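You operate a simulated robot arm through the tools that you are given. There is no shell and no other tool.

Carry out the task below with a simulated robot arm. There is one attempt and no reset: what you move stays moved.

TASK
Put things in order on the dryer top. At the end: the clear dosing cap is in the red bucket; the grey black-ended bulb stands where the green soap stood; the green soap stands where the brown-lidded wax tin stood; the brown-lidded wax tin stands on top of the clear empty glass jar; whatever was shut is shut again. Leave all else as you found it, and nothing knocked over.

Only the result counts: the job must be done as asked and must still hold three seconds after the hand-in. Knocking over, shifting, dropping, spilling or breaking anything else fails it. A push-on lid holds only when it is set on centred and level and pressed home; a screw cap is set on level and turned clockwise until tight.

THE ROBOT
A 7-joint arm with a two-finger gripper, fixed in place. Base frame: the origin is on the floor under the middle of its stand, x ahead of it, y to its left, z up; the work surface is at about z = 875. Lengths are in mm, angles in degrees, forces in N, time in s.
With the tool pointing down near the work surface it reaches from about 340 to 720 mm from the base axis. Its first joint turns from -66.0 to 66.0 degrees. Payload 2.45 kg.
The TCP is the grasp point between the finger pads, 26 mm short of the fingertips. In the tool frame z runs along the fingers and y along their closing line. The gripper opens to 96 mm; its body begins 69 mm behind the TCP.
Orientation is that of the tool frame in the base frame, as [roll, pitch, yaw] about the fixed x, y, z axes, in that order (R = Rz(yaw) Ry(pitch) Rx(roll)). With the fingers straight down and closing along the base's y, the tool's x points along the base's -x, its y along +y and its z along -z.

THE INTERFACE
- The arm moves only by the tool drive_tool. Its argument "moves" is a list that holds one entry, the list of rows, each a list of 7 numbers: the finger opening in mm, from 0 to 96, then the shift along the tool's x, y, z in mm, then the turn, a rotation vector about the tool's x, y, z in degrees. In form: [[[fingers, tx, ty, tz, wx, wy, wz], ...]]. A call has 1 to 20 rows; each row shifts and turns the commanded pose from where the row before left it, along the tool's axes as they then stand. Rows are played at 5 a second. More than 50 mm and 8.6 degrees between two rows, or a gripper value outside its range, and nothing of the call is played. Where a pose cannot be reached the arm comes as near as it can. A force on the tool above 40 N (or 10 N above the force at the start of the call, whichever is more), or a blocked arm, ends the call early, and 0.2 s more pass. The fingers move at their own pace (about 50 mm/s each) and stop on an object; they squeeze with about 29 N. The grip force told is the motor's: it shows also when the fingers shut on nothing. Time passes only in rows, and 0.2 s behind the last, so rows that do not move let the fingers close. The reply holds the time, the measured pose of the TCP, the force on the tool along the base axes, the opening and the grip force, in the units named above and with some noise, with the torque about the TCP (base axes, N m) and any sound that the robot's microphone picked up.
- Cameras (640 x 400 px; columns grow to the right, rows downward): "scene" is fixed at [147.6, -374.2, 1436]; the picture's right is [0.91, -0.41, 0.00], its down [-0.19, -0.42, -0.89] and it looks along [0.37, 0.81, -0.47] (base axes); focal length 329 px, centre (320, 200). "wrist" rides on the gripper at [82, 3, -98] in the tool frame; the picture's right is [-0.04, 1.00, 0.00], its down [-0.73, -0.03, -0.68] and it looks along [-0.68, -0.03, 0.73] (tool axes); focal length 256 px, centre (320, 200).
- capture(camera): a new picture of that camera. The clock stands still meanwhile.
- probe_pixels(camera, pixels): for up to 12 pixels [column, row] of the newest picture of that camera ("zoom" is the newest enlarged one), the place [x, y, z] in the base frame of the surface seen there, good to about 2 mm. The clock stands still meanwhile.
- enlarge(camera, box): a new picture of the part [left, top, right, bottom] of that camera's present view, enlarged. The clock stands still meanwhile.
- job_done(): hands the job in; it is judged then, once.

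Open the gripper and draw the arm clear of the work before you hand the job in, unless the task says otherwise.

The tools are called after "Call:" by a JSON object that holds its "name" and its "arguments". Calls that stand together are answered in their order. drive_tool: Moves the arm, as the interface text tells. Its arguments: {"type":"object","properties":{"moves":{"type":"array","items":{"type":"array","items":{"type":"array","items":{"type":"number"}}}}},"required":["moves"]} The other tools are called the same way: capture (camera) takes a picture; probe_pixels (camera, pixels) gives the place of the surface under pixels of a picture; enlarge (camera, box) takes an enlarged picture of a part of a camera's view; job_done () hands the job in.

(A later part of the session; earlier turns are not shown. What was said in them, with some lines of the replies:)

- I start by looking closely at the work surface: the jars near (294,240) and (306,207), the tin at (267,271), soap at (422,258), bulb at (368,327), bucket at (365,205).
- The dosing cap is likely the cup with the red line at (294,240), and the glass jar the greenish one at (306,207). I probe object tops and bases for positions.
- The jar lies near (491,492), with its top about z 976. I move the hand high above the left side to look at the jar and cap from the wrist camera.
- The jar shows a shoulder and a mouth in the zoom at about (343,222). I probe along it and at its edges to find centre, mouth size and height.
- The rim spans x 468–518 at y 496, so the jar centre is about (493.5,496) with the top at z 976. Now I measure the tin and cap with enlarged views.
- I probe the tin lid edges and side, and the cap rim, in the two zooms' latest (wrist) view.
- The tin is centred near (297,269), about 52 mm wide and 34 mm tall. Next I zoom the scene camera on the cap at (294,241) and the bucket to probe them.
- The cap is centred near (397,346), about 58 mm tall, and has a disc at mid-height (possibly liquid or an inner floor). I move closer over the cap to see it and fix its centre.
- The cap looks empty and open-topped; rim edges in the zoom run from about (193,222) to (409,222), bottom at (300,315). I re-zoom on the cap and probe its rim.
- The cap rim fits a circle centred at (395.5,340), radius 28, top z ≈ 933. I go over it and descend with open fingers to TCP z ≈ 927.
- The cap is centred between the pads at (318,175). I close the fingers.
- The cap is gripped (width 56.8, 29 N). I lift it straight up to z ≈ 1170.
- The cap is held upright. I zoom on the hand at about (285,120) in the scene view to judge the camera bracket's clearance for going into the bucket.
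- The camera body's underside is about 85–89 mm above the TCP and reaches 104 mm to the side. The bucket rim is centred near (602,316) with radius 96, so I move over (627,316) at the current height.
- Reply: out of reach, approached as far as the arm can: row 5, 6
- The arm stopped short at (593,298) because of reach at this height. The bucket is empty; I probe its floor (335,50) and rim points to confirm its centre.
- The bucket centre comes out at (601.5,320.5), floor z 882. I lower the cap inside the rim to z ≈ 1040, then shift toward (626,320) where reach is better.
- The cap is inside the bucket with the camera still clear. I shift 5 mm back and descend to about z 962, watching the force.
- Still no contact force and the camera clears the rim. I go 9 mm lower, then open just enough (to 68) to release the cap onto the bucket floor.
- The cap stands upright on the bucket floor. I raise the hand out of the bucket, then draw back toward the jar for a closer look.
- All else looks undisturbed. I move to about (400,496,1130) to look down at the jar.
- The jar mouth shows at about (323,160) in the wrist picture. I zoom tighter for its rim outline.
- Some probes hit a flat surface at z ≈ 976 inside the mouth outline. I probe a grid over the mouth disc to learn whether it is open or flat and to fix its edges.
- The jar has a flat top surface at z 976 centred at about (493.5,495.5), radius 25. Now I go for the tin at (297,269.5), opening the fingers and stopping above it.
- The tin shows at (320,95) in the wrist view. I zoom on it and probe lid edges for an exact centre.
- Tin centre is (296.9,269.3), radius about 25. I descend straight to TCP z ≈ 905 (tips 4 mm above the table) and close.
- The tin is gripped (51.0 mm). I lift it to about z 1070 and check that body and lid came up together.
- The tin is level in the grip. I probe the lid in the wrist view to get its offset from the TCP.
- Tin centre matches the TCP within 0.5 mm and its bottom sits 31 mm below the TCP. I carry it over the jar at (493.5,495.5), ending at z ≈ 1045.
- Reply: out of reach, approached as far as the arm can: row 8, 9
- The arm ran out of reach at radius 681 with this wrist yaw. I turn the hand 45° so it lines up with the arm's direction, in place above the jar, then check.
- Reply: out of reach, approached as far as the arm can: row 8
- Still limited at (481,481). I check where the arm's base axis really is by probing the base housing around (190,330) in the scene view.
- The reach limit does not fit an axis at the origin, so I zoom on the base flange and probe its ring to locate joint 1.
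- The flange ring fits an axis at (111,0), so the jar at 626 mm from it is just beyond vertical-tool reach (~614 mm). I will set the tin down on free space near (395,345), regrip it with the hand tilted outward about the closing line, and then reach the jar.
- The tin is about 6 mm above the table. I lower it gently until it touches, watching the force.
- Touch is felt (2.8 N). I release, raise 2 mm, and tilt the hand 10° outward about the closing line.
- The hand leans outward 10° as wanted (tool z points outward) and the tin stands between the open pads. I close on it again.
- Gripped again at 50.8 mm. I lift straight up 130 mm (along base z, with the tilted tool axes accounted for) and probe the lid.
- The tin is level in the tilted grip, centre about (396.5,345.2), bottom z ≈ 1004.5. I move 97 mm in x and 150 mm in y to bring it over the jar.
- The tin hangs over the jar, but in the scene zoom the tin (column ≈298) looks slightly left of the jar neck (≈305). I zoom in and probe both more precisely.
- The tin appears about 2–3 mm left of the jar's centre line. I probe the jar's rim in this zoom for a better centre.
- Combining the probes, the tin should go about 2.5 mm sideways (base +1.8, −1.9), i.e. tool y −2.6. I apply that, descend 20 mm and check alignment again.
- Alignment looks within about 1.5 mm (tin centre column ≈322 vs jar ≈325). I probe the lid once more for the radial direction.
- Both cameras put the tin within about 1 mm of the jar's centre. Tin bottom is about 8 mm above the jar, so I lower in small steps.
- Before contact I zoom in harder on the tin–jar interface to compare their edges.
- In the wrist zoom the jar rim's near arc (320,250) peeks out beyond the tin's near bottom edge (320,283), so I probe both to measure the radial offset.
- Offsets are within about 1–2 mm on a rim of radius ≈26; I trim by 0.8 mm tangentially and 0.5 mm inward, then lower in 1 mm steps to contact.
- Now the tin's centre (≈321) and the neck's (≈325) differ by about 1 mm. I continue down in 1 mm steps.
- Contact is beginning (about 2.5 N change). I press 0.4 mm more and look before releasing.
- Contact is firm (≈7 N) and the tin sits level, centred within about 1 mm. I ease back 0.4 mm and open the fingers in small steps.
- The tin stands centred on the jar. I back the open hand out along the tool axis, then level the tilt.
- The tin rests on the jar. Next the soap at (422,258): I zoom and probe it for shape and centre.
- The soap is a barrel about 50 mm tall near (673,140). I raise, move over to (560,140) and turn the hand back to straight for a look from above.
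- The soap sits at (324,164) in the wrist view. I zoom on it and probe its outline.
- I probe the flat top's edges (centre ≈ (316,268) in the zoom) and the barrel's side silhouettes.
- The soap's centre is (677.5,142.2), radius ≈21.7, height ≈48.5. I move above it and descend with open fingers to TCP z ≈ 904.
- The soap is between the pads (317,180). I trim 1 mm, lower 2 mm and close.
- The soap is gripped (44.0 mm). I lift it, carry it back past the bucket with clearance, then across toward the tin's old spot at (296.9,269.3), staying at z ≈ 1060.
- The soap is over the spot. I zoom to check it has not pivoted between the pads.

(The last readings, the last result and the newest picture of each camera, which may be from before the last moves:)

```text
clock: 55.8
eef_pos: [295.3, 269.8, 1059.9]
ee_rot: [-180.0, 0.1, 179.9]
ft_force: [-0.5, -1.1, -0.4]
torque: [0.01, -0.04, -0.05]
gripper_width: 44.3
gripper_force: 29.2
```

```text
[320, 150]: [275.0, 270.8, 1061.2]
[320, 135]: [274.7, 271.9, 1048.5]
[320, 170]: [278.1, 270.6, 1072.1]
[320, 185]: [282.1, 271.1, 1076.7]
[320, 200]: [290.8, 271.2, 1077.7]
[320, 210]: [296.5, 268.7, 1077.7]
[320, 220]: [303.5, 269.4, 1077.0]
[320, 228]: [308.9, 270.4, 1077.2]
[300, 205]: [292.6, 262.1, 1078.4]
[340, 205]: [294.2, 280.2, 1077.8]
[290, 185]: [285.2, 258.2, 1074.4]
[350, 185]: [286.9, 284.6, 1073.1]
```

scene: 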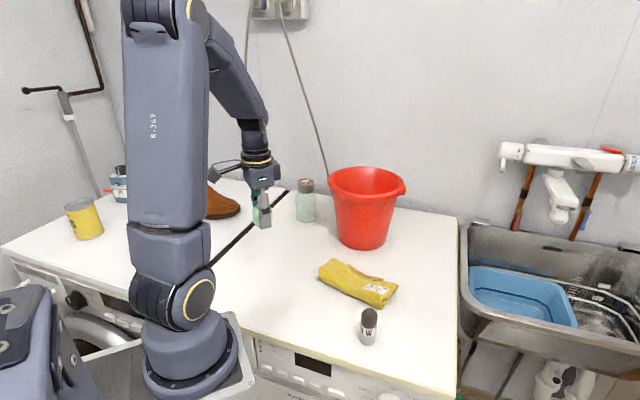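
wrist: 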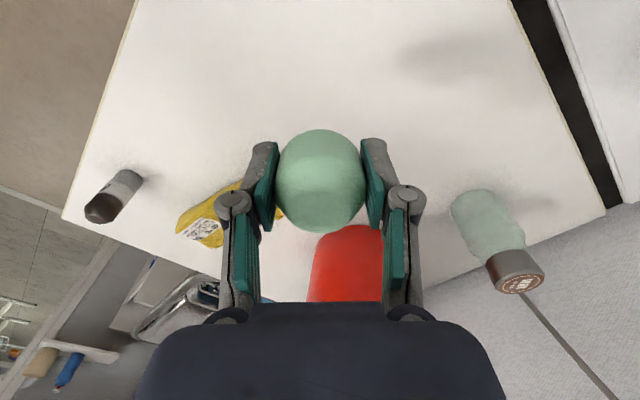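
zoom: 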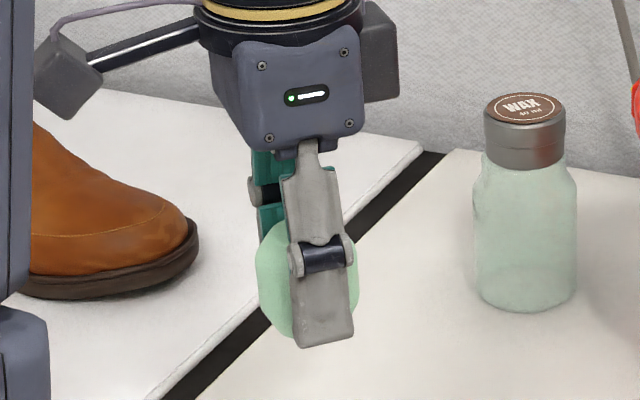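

The soap's top is level (z ≈ 1077.5) and its centre is (296.5,270.5). I trim to (296.9,269.3) and lower 149 mm, then check.

Call:
{"name": "drive_tool", "arguments": {"moves": [[[32, -0.4, -0.9, 30, 0, 0, 0], [32, 0, 0, 45, 0, 0, 0], [32, 0, 0, 45, 0, 0, 0], [32, 0, 0, 22, 0, 0, 0], [32, 0, 0, 7, 0, 0, 0], [32, 0, 0, 0, 0, 0, 0], [32, 0, 0, 0, 0, 0, 0]]]}}

Call:
{"name": "capture", "arguments": {"camera": "wrist"}}

Call:
{"name": "probe_pixels", "arguments": {"camera": "wrist", "pixels": [[320, 150], [320, 135], [320, 185], [320, 200], [320, 210], [320, 220], [320, 228], [300, 205], [340, 205]]}}

```text
clock: 57.4
eef_pos: [296.9, 268.4, 911.6]
ee_rot: [-180.0, -0.1, 180.0]
ft_force: [-0.2, 0.5, -0.5]
torque: [0.01, 0.01, 0.05]
gripper_width: 44.0
gripper_force: 29.5
```

```text
taken
```

wrist: 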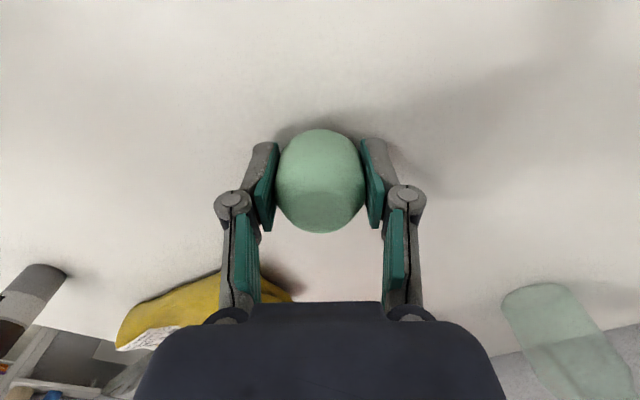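

```text
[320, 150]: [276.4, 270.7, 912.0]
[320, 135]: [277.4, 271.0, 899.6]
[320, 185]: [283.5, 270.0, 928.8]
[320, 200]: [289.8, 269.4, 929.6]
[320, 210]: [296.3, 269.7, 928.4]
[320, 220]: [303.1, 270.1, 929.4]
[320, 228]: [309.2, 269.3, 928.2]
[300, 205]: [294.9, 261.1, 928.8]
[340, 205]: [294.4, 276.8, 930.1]
```

The soap's bottom is about 5 mm above the table. I lower 4 mm, then in 0.7 mm steps.

Call:
{"name": "drive_tool", "arguments": {"moves": [[[32, 0, 0, 2, 0, 0, 0], [32, 0, 0, 1.5, 0, 0, 0], [32, 0, 0, 0.7, 0, 0, 0], [32, 0, 0, 0, 0, 0, 0]]]}}

Call:
{"name": "drive_tool", "arguments": {"moves": [[[32, 0, 0, 0.7, 0, 0, 0], [32, 0, 0, 0, 0, 0, 0]]]}}

```text
clock: 58.4
eef_pos: [297.2, 269.7, 907.5]
ee_rot: [-179.9, 0.1, -180.0]
ft_force: [-0.8, -0.1, -0.8]
torque: [0.01, 0.03, 0.0]
gripper_width: 43.9
gripper_force: 28.7
```

```text
clock: 59.0
eef_pos: [298.2, 268.3, 906.8]
ee_rot: [180.0, 0.0, -180.0]
ft_force: [-0.1, 0.1, 0.0]
torque: [0.02, -0.01, -0.04]
gripper_width: 43.9
gripper_force: 29.0
```

No clear contact yet (force ≈0). I lower another 0.7 mm twice, reading the force each time.

Call:
{"name": "drive_tool", "arguments": {"moves": [[[32, 0, 0, 0.7, 0, 0, 0], [32, 0, 0, 0, 0, 0, 0]]]}}

Call:
{"name": "drive_tool", "arguments": {"moves": [[[32, 0, 0, 0.5, 0, 0, 0], [32, 0, 0, 0, 0, 0, 0]]]}}

```text
clock: 59.6
eef_pos: [296.2, 267.6, 906.2]
ee_rot: [180.0, -0.1, -180.0]
ft_force: [-0.4, -0.7, 0.4]
torque: [0.0, 0.0, 0.04]
gripper_width: 43.9
gripper_force: 29.2
```

```text
clock: 60.2
eef_pos: [295.6, 267.8, 905.3]
ee_rot: [-180.0, 0.0, 180.0]
ft_force: [0.2, 0.7, -1.4]
torque: [-0.03, 0.0, 0.0]
gripper_width: 44.1
gripper_force: 29.2
```

Still no contact. I take another 0.6 mm and look closely.

Call:
{"name": "drive_tool", "arguments": {"moves": [[[32, 0, 0, 0.6, 0, 0, 0], [32, 0, 0, 0, 0, 0, 0]]]}}

Call:
{"name": "enlarge", "arguments": {"camera": "scene", "box": [245, 245, 295, 295]}}

Call:
{"name": "probe_pixels", "arguments": {"camera": "wrist", "pixels": [[320, 150], [320, 135], [320, 185], [320, 200], [320, 210], [320, 220], [320, 228], [300, 205], [340, 205]]}}

```text
clock: 60.8
eef_pos: [295.9, 268.0, 906.6]
ee_rot: [180.0, 0.0, 180.0]
ft_force: [-4.0, -3.6, 18.7]
torque: [-0.1, 0.05, -0.06]
gripper_width: 44.4
gripper_force: 29.3
```

```text
8.00 times, centred on (270, 270) of scene
```

zoom: 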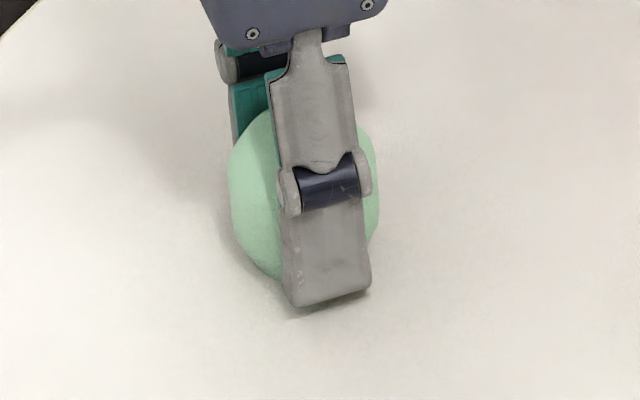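

```text
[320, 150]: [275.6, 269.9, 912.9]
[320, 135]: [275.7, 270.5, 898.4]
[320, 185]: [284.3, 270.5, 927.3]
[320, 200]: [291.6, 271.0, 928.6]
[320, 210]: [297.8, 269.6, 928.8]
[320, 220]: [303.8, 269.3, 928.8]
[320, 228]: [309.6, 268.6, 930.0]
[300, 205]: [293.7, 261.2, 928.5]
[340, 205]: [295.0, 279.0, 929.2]
```

Contact (18.7 N). I back off 0.5 mm, then open in steps and withdraw.

Call:
{"name": "drive_tool", "arguments": {"moves": [[[32, 0, 0, -0.5, 0, 0, 0], [32, 0, 0, 0, 0, 0, 0]]]}}

Call:
{"name": "drive_tool", "arguments": {"moves": [[[46, 0, 0, 0, 0, 0, 0], [49, 0, 0, 0, 0, 0, 0], [55, 0, 0, 0, 0, 0, 0], [65, 0, 0, 0, 0, 0, 0], [80, 0, 0, 0, 0, 0, 0], [90, 0, 0, 0, 0, 0, 0], [90, 0, 0, 0, 0, 0, 0]]]}}

Call:
{"name": "capture", "arguments": {"camera": "wrist"}}

```text
clock: 61.4
eef_pos: [296.3, 269.1, 905.3]
ee_rot: [180.0, 0.0, 180.0]
ft_force: [-1.8, -1.4, 5.7]
torque: [-0.03, 0.03, 0.03]
gripper_width: 43.8
gripper_force: 29.2
```

```text
clock: 63.0
eef_pos: [296.8, 269.1, 906.6]
ee_rot: [-179.9, 0.0, 179.9]
ft_force: [-1.3, 0.3, -0.7]
torque: [0.0, -0.02, 0.0]
gripper_width: 89.8
gripper_force: 0.0
```

```text
taken
```

wrist: 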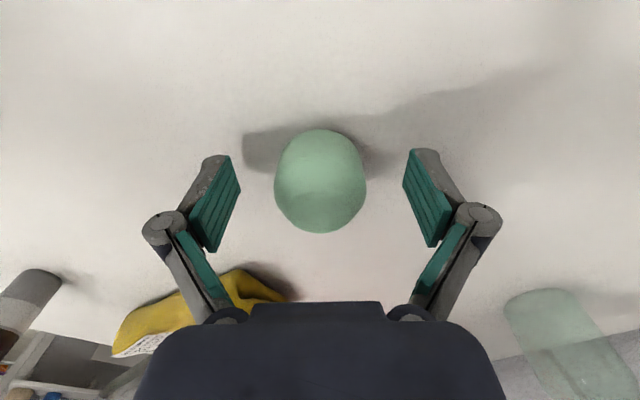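

The soap stands upright at the tin's old spot. I raise the hand and move above the bulb near (418,0).

Call:
{"name": "drive_tool", "arguments": {"moves": [[[90, 0, 0, -20, 0, 0, 0], [90, 0, 0, -45, 0, 0, 0], [90, 0, 0, -45, 0, 0, 0], [96, 0, 0, -40, 0, 0, 0], [96, -17.3, -38.4, 0, 0, 0, 0], [96, -17.3, -38.4, 0, 0, 0, 0], [96, -17.3, -38.4, 0, 0, 0, 0], [96, -17.3, -38.4, 0, 0, 0, 0], [96, -17.3, -38.4, 0, 0, 0, 0], [96, -17.3, -38.4, 0, 0, 0, 0], [96, -17.3, -38.4, 0, 0, 0, 0], [96, 0, 0, 0, 0, 0, 0]]]}}

Call:
{"name": "capture", "arguments": {"camera": "wrist"}}

Call:
{"name": "capture", "arguments": {"camera": "scene"}}

```text
clock: 65.6
eef_pos: [416.1, -1.4, 1056.0]
ee_rot: [-180.0, 0.1, -180.0]
ft_force: [-0.2, 0.1, -0.9]
torque: [-0.01, 0.0, -0.02]
gripper_width: 95.9
gripper_force: 0.0
```

```text
taken
```

wrist: 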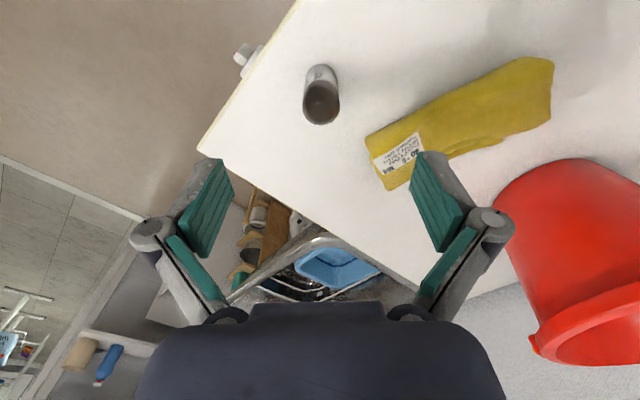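

```text
taken
```

scene: 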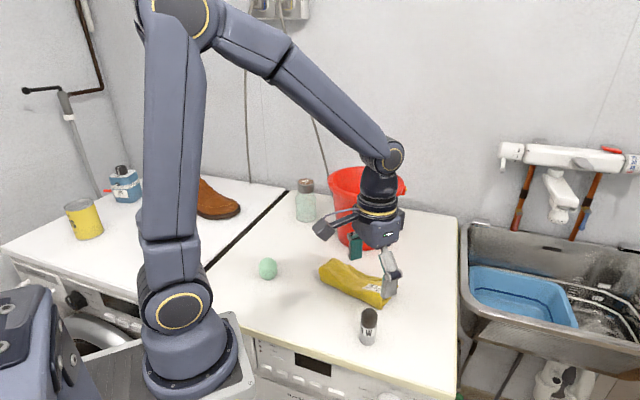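

The bulb appears at (321,95) in the wrist view. I zoom in both cameras and probe it.

Call:
{"name": "enlarge", "arguments": {"camera": "wrist", "box": [285, 55, 360, 135]}}

Call:
{"name": "probe_pixels", "arguments": {"camera": "wrist", "pixels": [[321, 70], [321, 80], [321, 90], [321, 100], [321, 110], [321, 118], [321, 122], [305, 103], [337, 103], [309, 75], [335, 75], [321, 66]]}}

Call:
{"name": "enlarge", "arguments": {"camera": "scene", "box": [345, 300, 395, 350]}}

Call:
{"name": "probe_pixels", "arguments": {"camera": "zoom", "pixels": [[300, 110], [300, 150], [300, 200], [300, 250], [300, 300], [300, 340], [240, 230], [370, 230], [235, 280], [365, 280], [250, 130], [360, 150]]}}

```text
5.00 times, centred on (322, 95) of wrist
```

zoom: 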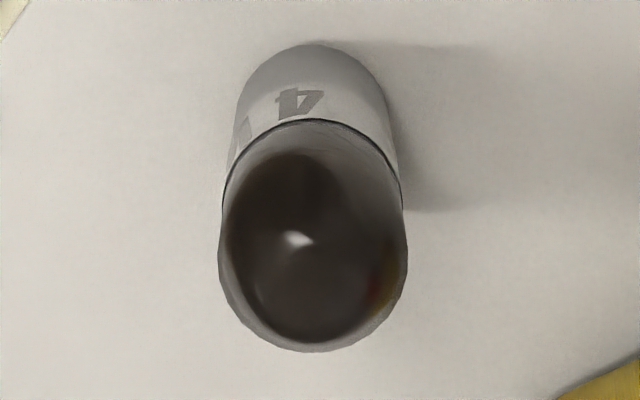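

```text
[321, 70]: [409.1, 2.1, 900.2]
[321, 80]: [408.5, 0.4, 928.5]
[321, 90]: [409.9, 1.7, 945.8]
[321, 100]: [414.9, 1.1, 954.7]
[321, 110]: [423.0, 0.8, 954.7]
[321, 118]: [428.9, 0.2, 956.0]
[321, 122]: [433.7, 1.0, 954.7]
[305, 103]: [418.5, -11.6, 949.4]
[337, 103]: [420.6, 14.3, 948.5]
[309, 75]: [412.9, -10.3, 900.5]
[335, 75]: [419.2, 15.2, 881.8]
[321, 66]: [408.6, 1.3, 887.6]
```

```text
8.00 times, centred on (370, 325) of scene
```

zoom: 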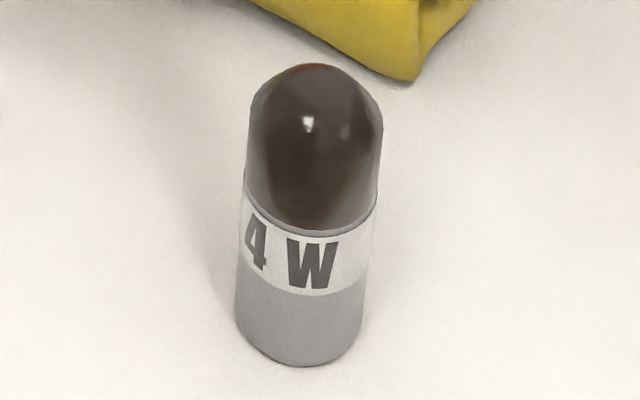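

```text
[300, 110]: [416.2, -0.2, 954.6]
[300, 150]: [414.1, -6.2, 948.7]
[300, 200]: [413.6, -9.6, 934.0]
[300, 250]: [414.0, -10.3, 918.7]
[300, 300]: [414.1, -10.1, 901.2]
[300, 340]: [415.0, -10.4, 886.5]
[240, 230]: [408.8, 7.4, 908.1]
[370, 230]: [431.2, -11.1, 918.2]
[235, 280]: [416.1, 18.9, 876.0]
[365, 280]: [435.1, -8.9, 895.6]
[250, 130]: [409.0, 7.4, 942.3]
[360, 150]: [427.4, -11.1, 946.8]
```

The bulb is centred near (421,1.3), about 26 mm wide and 80 mm tall. I check the towel's nearest edge so the open fingers don't touch it.

Call:
{"name": "probe_pixels", "arguments": {"camera": "wrist", "pixels": [[367, 138], [372, 132], [380, 125], [400, 112], [430, 100], [385, 188], [375, 165], [470, 80], [553, 60], [400, 140], [315, 60], [330, 62]]}}

Call:
{"name": "probe_pixels", "arguments": {"camera": "wrist", "pixels": [[308, 85], [336, 85], [307, 92], [337, 92], [306, 97], [338, 97], [310, 70], [334, 70], [321, 64], [321, 125], [314, 123], [328, 124]]}}

```text
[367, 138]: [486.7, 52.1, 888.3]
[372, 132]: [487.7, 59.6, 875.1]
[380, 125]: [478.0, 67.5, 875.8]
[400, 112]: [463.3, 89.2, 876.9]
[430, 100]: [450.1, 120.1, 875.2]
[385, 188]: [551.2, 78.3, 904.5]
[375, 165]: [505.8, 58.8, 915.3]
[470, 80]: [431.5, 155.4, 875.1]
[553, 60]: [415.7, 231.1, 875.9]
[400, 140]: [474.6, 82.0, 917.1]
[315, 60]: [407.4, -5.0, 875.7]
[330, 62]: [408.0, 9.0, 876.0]
```

```text
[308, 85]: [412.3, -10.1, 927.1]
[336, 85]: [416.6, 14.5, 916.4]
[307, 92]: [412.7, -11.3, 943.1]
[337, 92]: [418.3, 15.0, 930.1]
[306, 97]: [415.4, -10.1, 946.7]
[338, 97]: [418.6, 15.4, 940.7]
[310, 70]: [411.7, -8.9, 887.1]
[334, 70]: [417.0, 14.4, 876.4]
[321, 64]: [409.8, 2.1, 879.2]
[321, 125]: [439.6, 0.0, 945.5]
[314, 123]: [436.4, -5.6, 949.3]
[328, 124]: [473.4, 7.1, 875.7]
```

The towel is over 40 mm from the finger path. I centre on (421.5,1.9) and descend to TCP z ≈ 930 first to verify alignment.

Call:
{"name": "drive_tool", "arguments": {"moves": [[[96, -4.5, 2, 20, 0, 0, 0], [96, 0, 0, 40, 0, 0, 0], [96, 0, 0, 40, 0, 0, 0], [96, 0, 0, 25, 0, 0, 0], [96, 0, 0, 0, 0, 0, 0]]]}}

Call:
{"name": "capture", "arguments": {"camera": "wrist"}}

Call:
{"name": "drive_tool", "arguments": {"moves": [[[96, 0, 0, 0, 0, 0, 0]]]}}

```text
clock: 66.8
eef_pos: [421.9, 1.4, 932.0]
ee_rot: [-179.9, -0.1, 180.0]
ft_force: [-0.3, -0.3, -0.3]
torque: [-0.02, 0.0, 0.0]
gripper_width: 96.0
gripper_force: 0.1
```

```text
taken
```

wrist: 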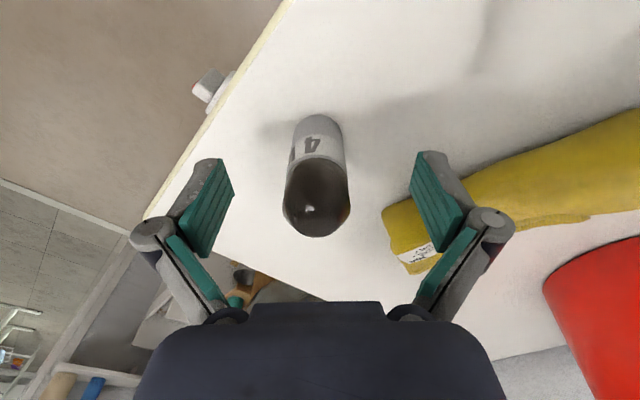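

```text
clock: 67.2
eef_pos: [421.4, 2.5, 930.5]
ee_rot: [179.9, 0.1, -180.0]
ft_force: [-0.2, -0.2, 0.1]
torque: [0.01, 0.03, 0.01]
gripper_width: 96.1
gripper_force: 0.0
```

The bulb is centred between the pads (column 318). I descend 24 mm to grip the grey body and close.

Call:
{"name": "drive_tool", "arguments": {"moves": [[[96, 0, 0, 14, 0, 0, 0], [96, 0, 0, 10, 0, 0, 0], [80, 0, 0, 0, 0, 0, 0], [60, 0, 0, 0, 0, 0, 0], [45, 0, 0, 0, 0, 0, 0], [32, 0, 0, 0, 0, 0, 0], [22, 0, 0, 0, 0, 0, 0], [16, 0, 0, 0, 0, 0, 0], [16, 0, 0, 0, 0, 0, 0]]]}}

Call:
{"name": "capture", "arguments": {"camera": "wrist"}}

```text
clock: 69.2
eef_pos: [421.5, 1.2, 907.0]
ee_rot: [-179.9, 0.1, -180.0]
ft_force: [0.1, -0.7, 1.0]
torque: [0.02, 0.02, -0.03]
gripper_width: 30.4
gripper_force: 28.6
```

```text
taken
```

wrist: 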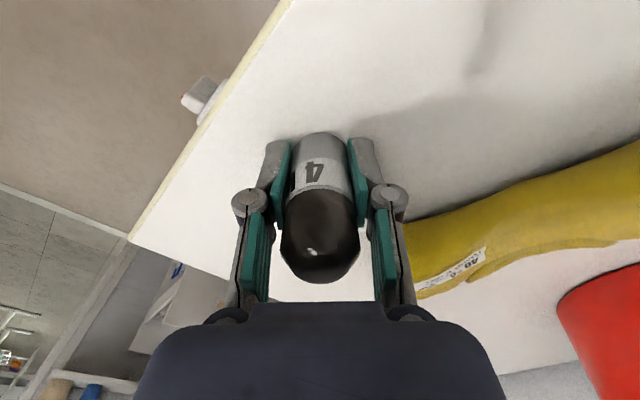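

The bulb is gripped (30.4 mm). I lift 105 mm and check that it stays upright.

Call:
{"name": "drive_tool", "arguments": {"moves": [[[16, 0, 0, -5, 0, 0, 0], [16, 0, 0, -20, 0, 0, 0], [16, 0, 0, -35, 0, 0, 0], [16, 0, 0, -35, 0, 0, 0], [16, 0, 0, -10, 0, 0, 0], [16, 0, 0, 0, 0, 0, 0]]]}}

Call:
{"name": "capture", "arguments": {"camera": "wrist"}}

Call:
{"name": "enlarge", "arguments": {"camera": "scene", "box": [320, 190, 440, 330]}}

Call:
{"name": "probe_pixels", "arguments": {"camera": "wrist", "pixels": [[320, 136], [320, 145], [320, 160], [320, 180], [320, 195], [320, 210], [320, 225], [320, 240], [320, 255], [320, 270], [320, 278], [320, 282]]}}

```text
clock: 70.6
eef_pos: [422.7, 1.4, 1011.9]
ee_rot: [-180.0, 0.1, 179.9]
ft_force: [-0.2, -0.1, -1.0]
torque: [-0.01, -0.01, 0.0]
gripper_width: 30.5
gripper_force: 28.5
```

```text
taken
```

wrist: 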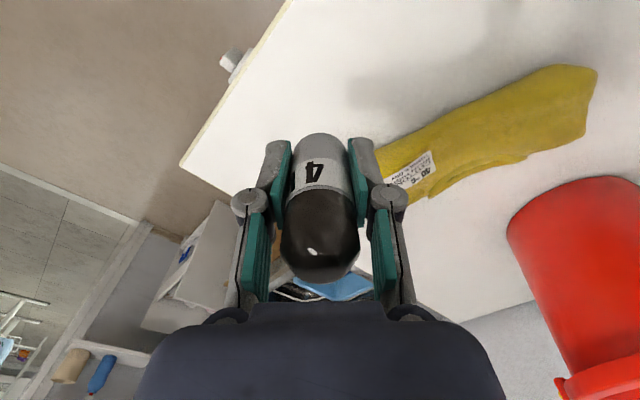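

```text
2.86 times, centred on (380, 260) of scene
```

zoom: 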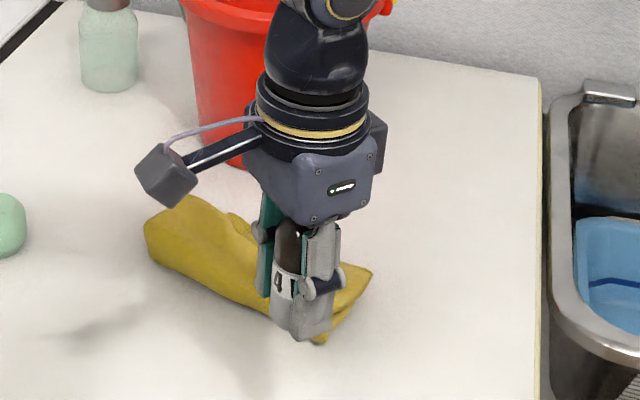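

```text
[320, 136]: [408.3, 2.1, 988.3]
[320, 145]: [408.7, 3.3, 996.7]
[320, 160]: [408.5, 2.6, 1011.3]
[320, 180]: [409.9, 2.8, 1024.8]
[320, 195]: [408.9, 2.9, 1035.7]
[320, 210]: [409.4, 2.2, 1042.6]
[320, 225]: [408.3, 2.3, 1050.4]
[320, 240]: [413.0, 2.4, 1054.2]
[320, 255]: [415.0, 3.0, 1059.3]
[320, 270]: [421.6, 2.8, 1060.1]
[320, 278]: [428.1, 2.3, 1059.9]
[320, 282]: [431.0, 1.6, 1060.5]
```

The bulb is upright (near side at x ≈ 408.7 at all heights), centre about (423.6,2.2). I carry it 254 mm in x and 140 mm in y to the soap's old place.

Call:
{"name": "drive_tool", "arguments": {"moves": [[[16, -15, 8, 0, 0, 0, 0], [16, -30, 16.5, 0, 0, 0, 0], [16, -37, 20.5, 0, 0, 0, 0], [16, -38, 21, 0, 0, 0, 0], [16, -38, 21, 0, 0, 0, 0], [16, -37, 20.5, 0, 0, 0, 0], [16, -30, 16.5, 0, 0, 0, 0], [16, -19, 10.5, 0, 0, 0, 0], [16, -10, 5.5, 0, 0, 0, 0], [16, 0, 0, 0, 0, 0, 0], [16, 0, 0, 0, 0, 0, 0]]]}}

Call:
{"name": "capture", "arguments": {"camera": "wrist"}}

Call:
{"name": "probe_pixels", "arguments": {"camera": "wrist", "pixels": [[320, 136], [320, 145], [320, 160], [320, 180], [320, 195], [320, 210], [320, 225], [320, 240], [320, 255], [320, 270], [320, 278], [320, 282]]}}

Call:
{"name": "enlarge", "arguments": {"camera": "scene", "box": [350, 150, 490, 310]}}

```text
clock: 73.0
eef_pos: [676.8, 141.4, 1011.2]
ee_rot: [-179.9, 0.0, -180.0]
ft_force: [0.4, 0.2, -0.6]
torque: [-0.03, 0.03, 0.0]
gripper_width: 30.6
gripper_force: 28.3
```

```text
taken
```

wrist: 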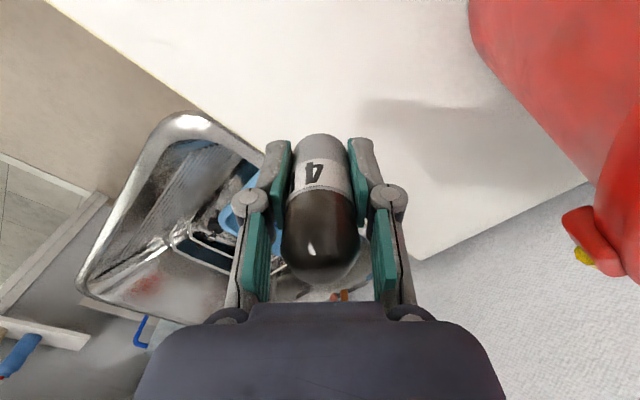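

```text
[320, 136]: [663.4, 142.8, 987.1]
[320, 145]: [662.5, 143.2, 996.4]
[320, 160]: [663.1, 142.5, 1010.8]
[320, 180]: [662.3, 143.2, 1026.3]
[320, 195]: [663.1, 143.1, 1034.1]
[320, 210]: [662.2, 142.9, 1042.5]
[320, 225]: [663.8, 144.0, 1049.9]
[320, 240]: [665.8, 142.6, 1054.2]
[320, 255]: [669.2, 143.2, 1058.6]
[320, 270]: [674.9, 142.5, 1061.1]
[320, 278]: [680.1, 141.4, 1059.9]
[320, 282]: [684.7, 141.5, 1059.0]
```

```text
2.50 times, centred on (420, 230) of scene
```

zoom: 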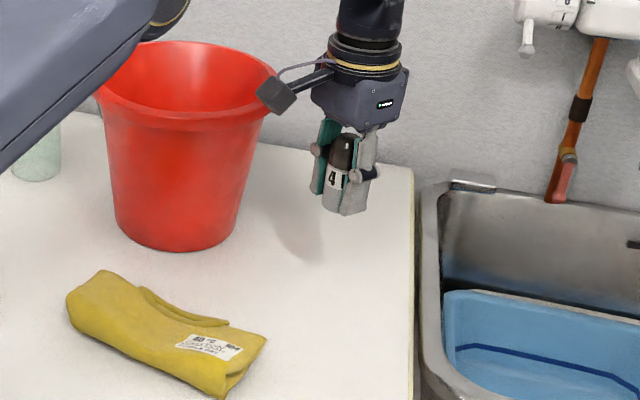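

The bulb is over (677.9,142.8), upright. I lower it 100 mm, then approach contact slowly.

Call:
{"name": "drive_tool", "arguments": {"moves": [[[16, 0.4, -0.5, 25, 0, 0, 0], [16, 0, 0, 35, 0, 0, 0], [16, 0, 0, 27, 0, 0, 0], [16, 0, 0, 10, 0, 0, 0], [16, 0, 0, 3, 0, 0, 0], [16, 0, 0, 0, 0, 0, 0], [16, 0, 0, 0, 0, 0, 0]]]}}

Call:
{"name": "drive_tool", "arguments": {"moves": [[[16, 0, 0, 1, 0, 0, 0], [16, 0, 0, 0.8, 0, 0, 0], [16, 0, 0, 0, 0, 0, 0]]]}}

Call:
{"name": "drive_tool", "arguments": {"moves": [[[16, 0, 0, 0.5, 0, 0, 0], [16, 0, 0, 0, 0, 0, 0]]]}}

```text
clock: 74.6
eef_pos: [675.9, 141.7, 912.4]
ee_rot: [180.0, 0.0, -179.9]
ft_force: [-0.3, 0.1, -0.2]
torque: [0.0, -0.01, 0.02]
gripper_width: 30.7
gripper_force: 29.3
```

```text
clock: 75.4
eef_pos: [676.7, 142.3, 910.1]
ee_rot: [179.9, -0.1, -180.0]
ft_force: [-0.5, -0.4, -0.5]
torque: [0.01, -0.01, 0.0]
gripper_width: 30.2
gripper_force: 29.2
```

```text
clock: 76.0
eef_pos: [677.7, 140.1, 910.1]
ee_rot: [179.9, 0.0, -180.0]
ft_force: [-0.2, 0.2, -1.1]
torque: [0.0, -0.02, -0.02]
gripper_width: 30.5
gripper_force: 29.0
```

No contact yet at z ≈ 910. I keep stepping down 0.5 mm at a time, reading the force.

Call:
{"name": "drive_tool", "arguments": {"moves": [[[16, 0, 0, 0.6, 0, 0, 0], [16, 0, 0, 0.6, 0, 0, 0], [16, 0, 0, 0, 0, 0, 0]]]}}

Call:
{"name": "drive_tool", "arguments": {"moves": [[[16, 0, 0, 0.4, 0, 0, 0], [16, 0, 0, 0, 0, 0, 0]]]}}

Call:
{"name": "drive_tool", "arguments": {"moves": [[[16, 0, 0, 0.3, 0, 0, 0], [16, 0, 0, 0, 0, 0, 0]]]}}

```text
clock: 76.8
eef_pos: [676.7, 140.4, 907.7]
ee_rot: [180.0, 0.0, -180.0]
ft_force: [0.4, -0.3, -1.3]
torque: [-0.02, 0.0, 0.01]
gripper_width: 30.6
gripper_force: 29.6
```

```text
clock: 77.4
eef_pos: [675.6, 142.1, 909.4]
ee_rot: [180.0, 0.0, -180.0]
ft_force: [0.9, 0.2, -0.5]
torque: [-0.03, -0.03, -0.02]
gripper_width: 30.7
gripper_force: 28.6
```

```text
clock: 78.0
eef_pos: [676.0, 140.4, 907.3]
ee_rot: [180.0, 0.0, 179.9]
ft_force: [-0.4, -0.7, -0.7]
torque: [0.02, -0.03, 0.03]
gripper_width: 30.5
gripper_force: 29.0
```

Still free. I continue with 0.3 mm steps.

Call:
{"name": "drive_tool", "arguments": {"moves": [[[16, 0, 0, 0.3, 0, 0, 0], [16, 0, 0, 0, 0, 0, 0]]]}}

Call:
{"name": "drive_tool", "arguments": {"moves": [[[16, 0, 0, 0.3, 0, 0, 0], [16, 0, 0, 0, 0, 0, 0]]]}}

Call:
{"name": "capture", "arguments": {"camera": "wrist"}}

Call:
{"name": "probe_pixels", "arguments": {"camera": "wrist", "pixels": [[320, 136], [320, 145], [320, 160], [320, 180], [320, 270], [320, 278], [320, 282], [318, 132]]}}

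```text
clock: 78.6
eef_pos: [675.7, 140.5, 907.2]
ee_rot: [180.0, 0.0, -180.0]
ft_force: [0.5, 0.6, -1.8]
torque: [0.02, -0.01, 0.01]
gripper_width: 30.5
gripper_force: 29.1
```

```text
clock: 79.2
eef_pos: [677.1, 141.1, 907.9]
ee_rot: [-179.9, 0.0, 180.0]
ft_force: [0.3, 0.2, -0.9]
torque: [0.02, 0.02, 0.0]
gripper_width: 30.4
gripper_force: 29.2
```

```text
taken
```

wrist: 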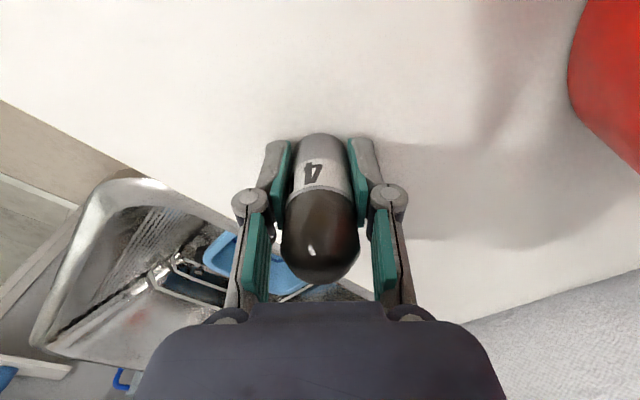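

```text
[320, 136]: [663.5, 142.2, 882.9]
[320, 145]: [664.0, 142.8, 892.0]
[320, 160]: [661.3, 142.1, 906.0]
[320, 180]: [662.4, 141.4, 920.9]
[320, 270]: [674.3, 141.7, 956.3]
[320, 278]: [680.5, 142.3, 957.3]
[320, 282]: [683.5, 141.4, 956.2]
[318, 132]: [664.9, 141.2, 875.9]
```

The dome top is at z ≈ 956.5 versus 955–956 originally, so contact is within a millimetre. I keep stepping.

Call:
{"name": "drive_tool", "arguments": {"moves": [[[16, 0, 0, 0.4, 0, 0, 0], [16, 0, 0, 0, 0, 0, 0]]]}}

Call:
{"name": "drive_tool", "arguments": {"moves": [[[16, 0, 0, 0.3, 0, 0, 0], [16, 0, 0, 0, 0, 0, 0]]]}}

```text
clock: 79.8
eef_pos: [677.1, 139.8, 907.0]
ee_rot: [-180.0, 0.0, -180.0]
ft_force: [0.1, 0.2, -0.5]
torque: [-0.01, -0.03, -0.03]
gripper_width: 30.6
gripper_force: 28.5
```

```text
clock: 80.4
eef_pos: [676.4, 140.2, 907.0]
ee_rot: [-179.9, 0.0, -180.0]
ft_force: [0.4, -0.8, 0.9]
torque: [0.0, 0.04, 0.0]
gripper_width: 30.5
gripper_force: 29.0
```

A slight rise (0.9 N). One more 0.3 mm step.

Call:
{"name": "drive_tool", "arguments": {"moves": [[[16, 0, 0, 0.3, 0, 0, 0], [16, 0, 0, 0, 0, 0, 0]]]}}

```text
clock: 81.0
eef_pos: [676.6, 141.4, 905.9]
ee_rot: [179.9, 0.1, -179.9]
ft_force: [-1.5, 0.5, 6.6]
torque: [0.01, 0.03, -0.06]
gripper_width: 30.7
gripper_force: 29.4
```

Firm contact at 6.6 N. I release the bulb in small opening steps.

Call:
{"name": "drive_tool", "arguments": {"moves": [[[16, 0, 0, -0.2, 0, 0, 0], [32, 0, 0, 0, 0, 0, 0], [34, 0, 0, 0, 0, 0, 0], [38, 0, 0, 0, 0, 0, 0], [46, 0, 0, 0, 0, 0, 0], [58, 0, 0, 0, 0, 0, 0], [72, 0, 0, 0, 0, 0, 0], [76, 0, 0, 0, 0, 0, 0], [76, 0, 0, 0, 0, 0, 0]]]}}

Call:
{"name": "capture", "arguments": {"camera": "wrist"}}

Call:
{"name": "probe_pixels", "arguments": {"camera": "wrist", "pixels": [[320, 136], [320, 145], [320, 160], [320, 180], [320, 260], [320, 270], [320, 278], [300, 200], [340, 200]]}}

```text
clock: 83.0
eef_pos: [676.2, 142.3, 906.7]
ee_rot: [180.0, 0.0, -179.9]
ft_force: [0.0, 0.4, 0.4]
torque: [-0.01, -0.01, -0.01]
gripper_width: 75.8
gripper_force: 0.0
```

```text
taken
```

wrist: 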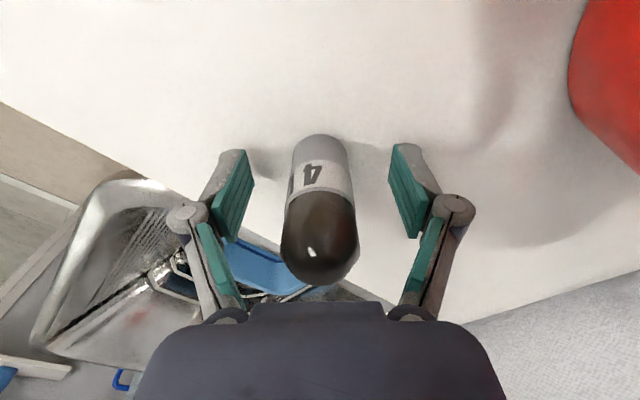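

```text
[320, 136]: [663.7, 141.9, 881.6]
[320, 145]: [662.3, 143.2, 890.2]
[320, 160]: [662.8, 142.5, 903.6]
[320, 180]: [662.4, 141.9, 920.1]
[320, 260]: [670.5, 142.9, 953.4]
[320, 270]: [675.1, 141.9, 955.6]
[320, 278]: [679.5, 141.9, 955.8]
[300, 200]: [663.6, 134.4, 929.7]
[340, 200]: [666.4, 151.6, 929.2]
```

The bulb stands upright at the soap's old place. I raise the hand straight up and draw back, then check the whole scene.

Call:
{"name": "drive_tool", "arguments": {"moves": [[[76, 0, 0, -15, 0, 0, 0], [76, 0, 0, -40, 0, 0, 0], [76, 0, 0, -40, 0, 0, 0], [76, 0, 0, -35, 0, 0, 0], [80, 40, -5, -20, 0, 0, 0], [80, 45, -5, -20, 0, 0, 0], [80, 45, -5, -20, 0, 0, 0], [80, 45, 0, -20, 0, 0, 0], [80, 40, 0, -20, 0, 0, 0], [80, 40, 0, -10, 0, 0, 0], [80, 0, 0, 0, 0, 0, 0]]]}}

Call:
{"name": "capture", "arguments": {"camera": "scene"}}

Call:
{"name": "enlarge", "arguments": {"camera": "scene", "box": [230, 160, 460, 360]}}

Call:
{"name": "capture", "arguments": {"camera": "wrist"}}

```text
clock: 85.4
eef_pos: [420.3, 124.8, 1145.4]
ee_rot: [-180.0, -0.1, 180.0]
ft_force: [0.1, -0.2, 0.4]
torque: [0.0, 0.02, -0.01]
gripper_width: 80.0
gripper_force: 0.0
```

```text
taken
```

scene: 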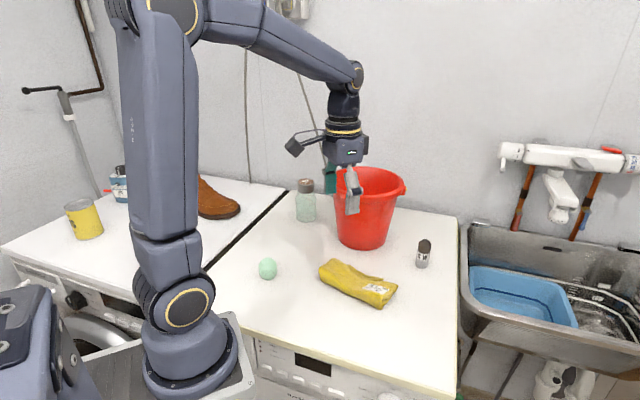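

```text
2.00 times, centred on (345, 260) of scene
```

zoom: 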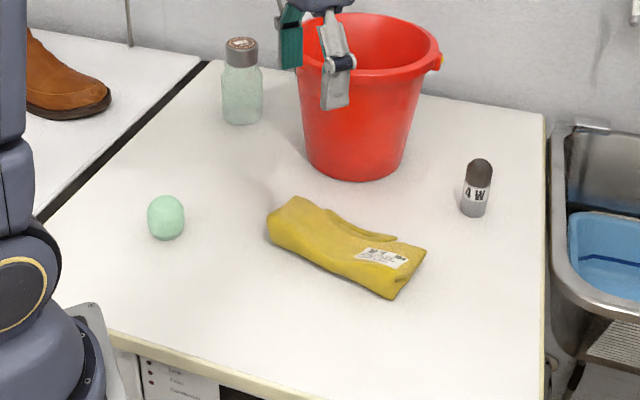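

```text
taken
```

wrist: 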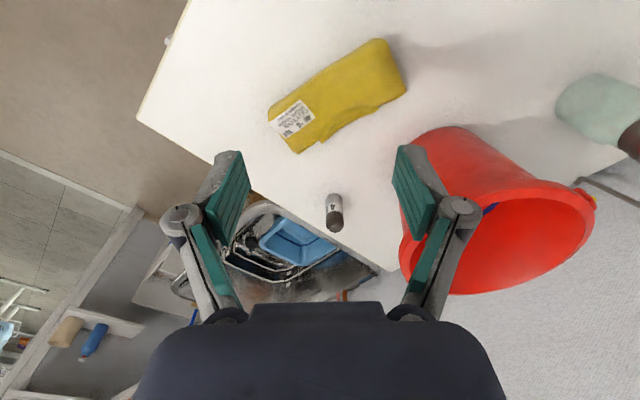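

All pieces stand in place: tin on jar (242,80 in zoom), soap at (166,217), bulb at (477,187). I draw the arm back to its starting pose, clear of the work, and check the cap in the bucket and the tin's lid.

Call:
{"name": "drive_tool", "arguments": {"moves": [[[96, 18.6, 25, -19.6, 0, 0, 0], [96, 18.6, 25, -19.6, 0, 0, 0], [96, 18.6, 25, -19.6, 0, 0, 0], [96, 18.6, 25, -19.6, 0, 0, 0], [96, 18.6, 25, -19.6, 0, 0, 0], [96, 0, 0, 0, 0, 0, 0]]]}}

Call:
{"name": "capture", "arguments": {"camera": "scene"}}

Call:
{"name": "capture", "arguments": {"camera": "wrist"}}

Call:
{"name": "enlarge", "arguments": {"camera": "scene", "box": [285, 165, 325, 230]}}

Call:
{"name": "enlarge", "arguments": {"camera": "wrist", "box": [280, 140, 460, 290]}}

```text
clock: 86.8
eef_pos: [327.3, 250.5, 1244.7]
ee_rot: [-180.0, 0.0, -180.0]
ft_force: [0.2, 0.3, -1.0]
torque: [0.04, 0.01, 0.01]
gripper_width: 95.9
gripper_force: 0.1
```

```text
taken
```

scene: 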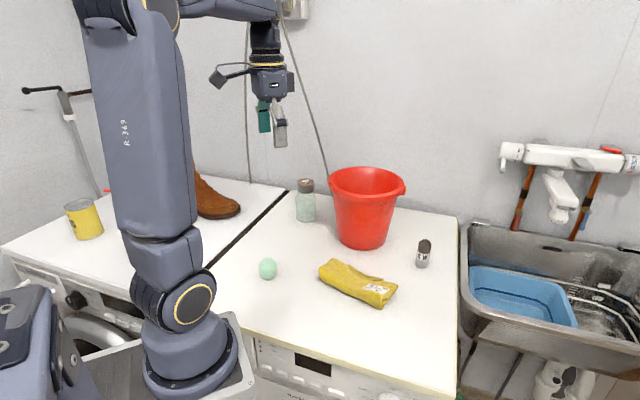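

```text
taken
```

wrist: 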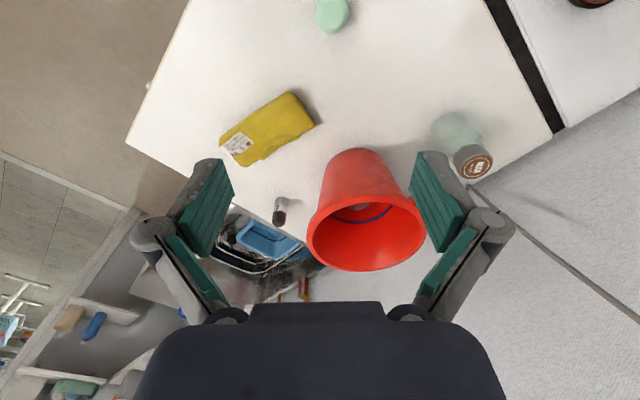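

```text
6.15 times, centred on (305, 198) of scene
```

zoom: 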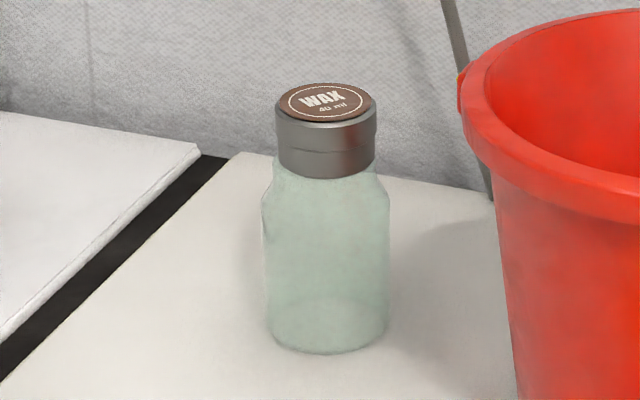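

```text
2.67 times, centred on (370, 215) of wrist
```

zoom: 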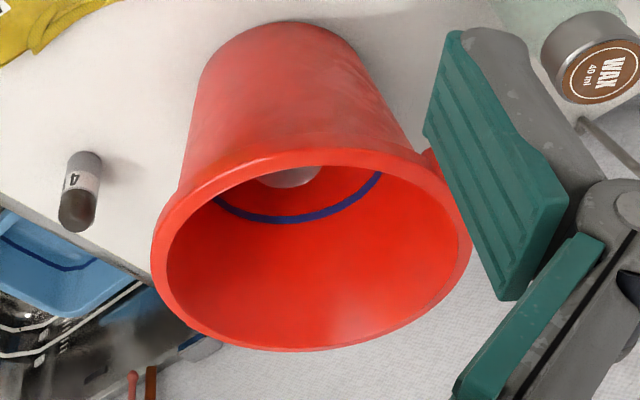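

The pictures show the cap inside the bucket, the bulb, soap and tin in their places, and nothing else moved; the arm is back at its start pose with the gripper open. I hand in the job.

Call:
{"name": "job_done", "arguments": {}}

```text
The job is handed in.
```

The job is done and handed in. The hand-in returned only a confirmation, so what follows is from my last pictures and readings.

- **Dosing cap:** it is in the red bucket. I lowered it in and let it drop the last 25 mm or so, and it landed standing.
- **Bulb:** it stands upright where the green soap stood, within about 1 mm.
- **Green soap:** it stands upright where the wax tin stood, within about 1 mm.
- **Wax tin:** it stands level on the glass jar, centred to about 1 mm, with its lid still on. The jar's top proved to be flat and closed.

The wax tin's lid was the only closed thing I handled, and it stayed on throughout, so nothing needed shutting again.

The jar was just out of reach with the hand straight down. I set the tin down briefly on clear surface, took it again with the hand tilted 10 degrees, and placed it from there.

The bucket, towel and jar look unmoved, and I saw nothing else shifted or knocked over. The gripper is open and the arm is back at its starting pose.
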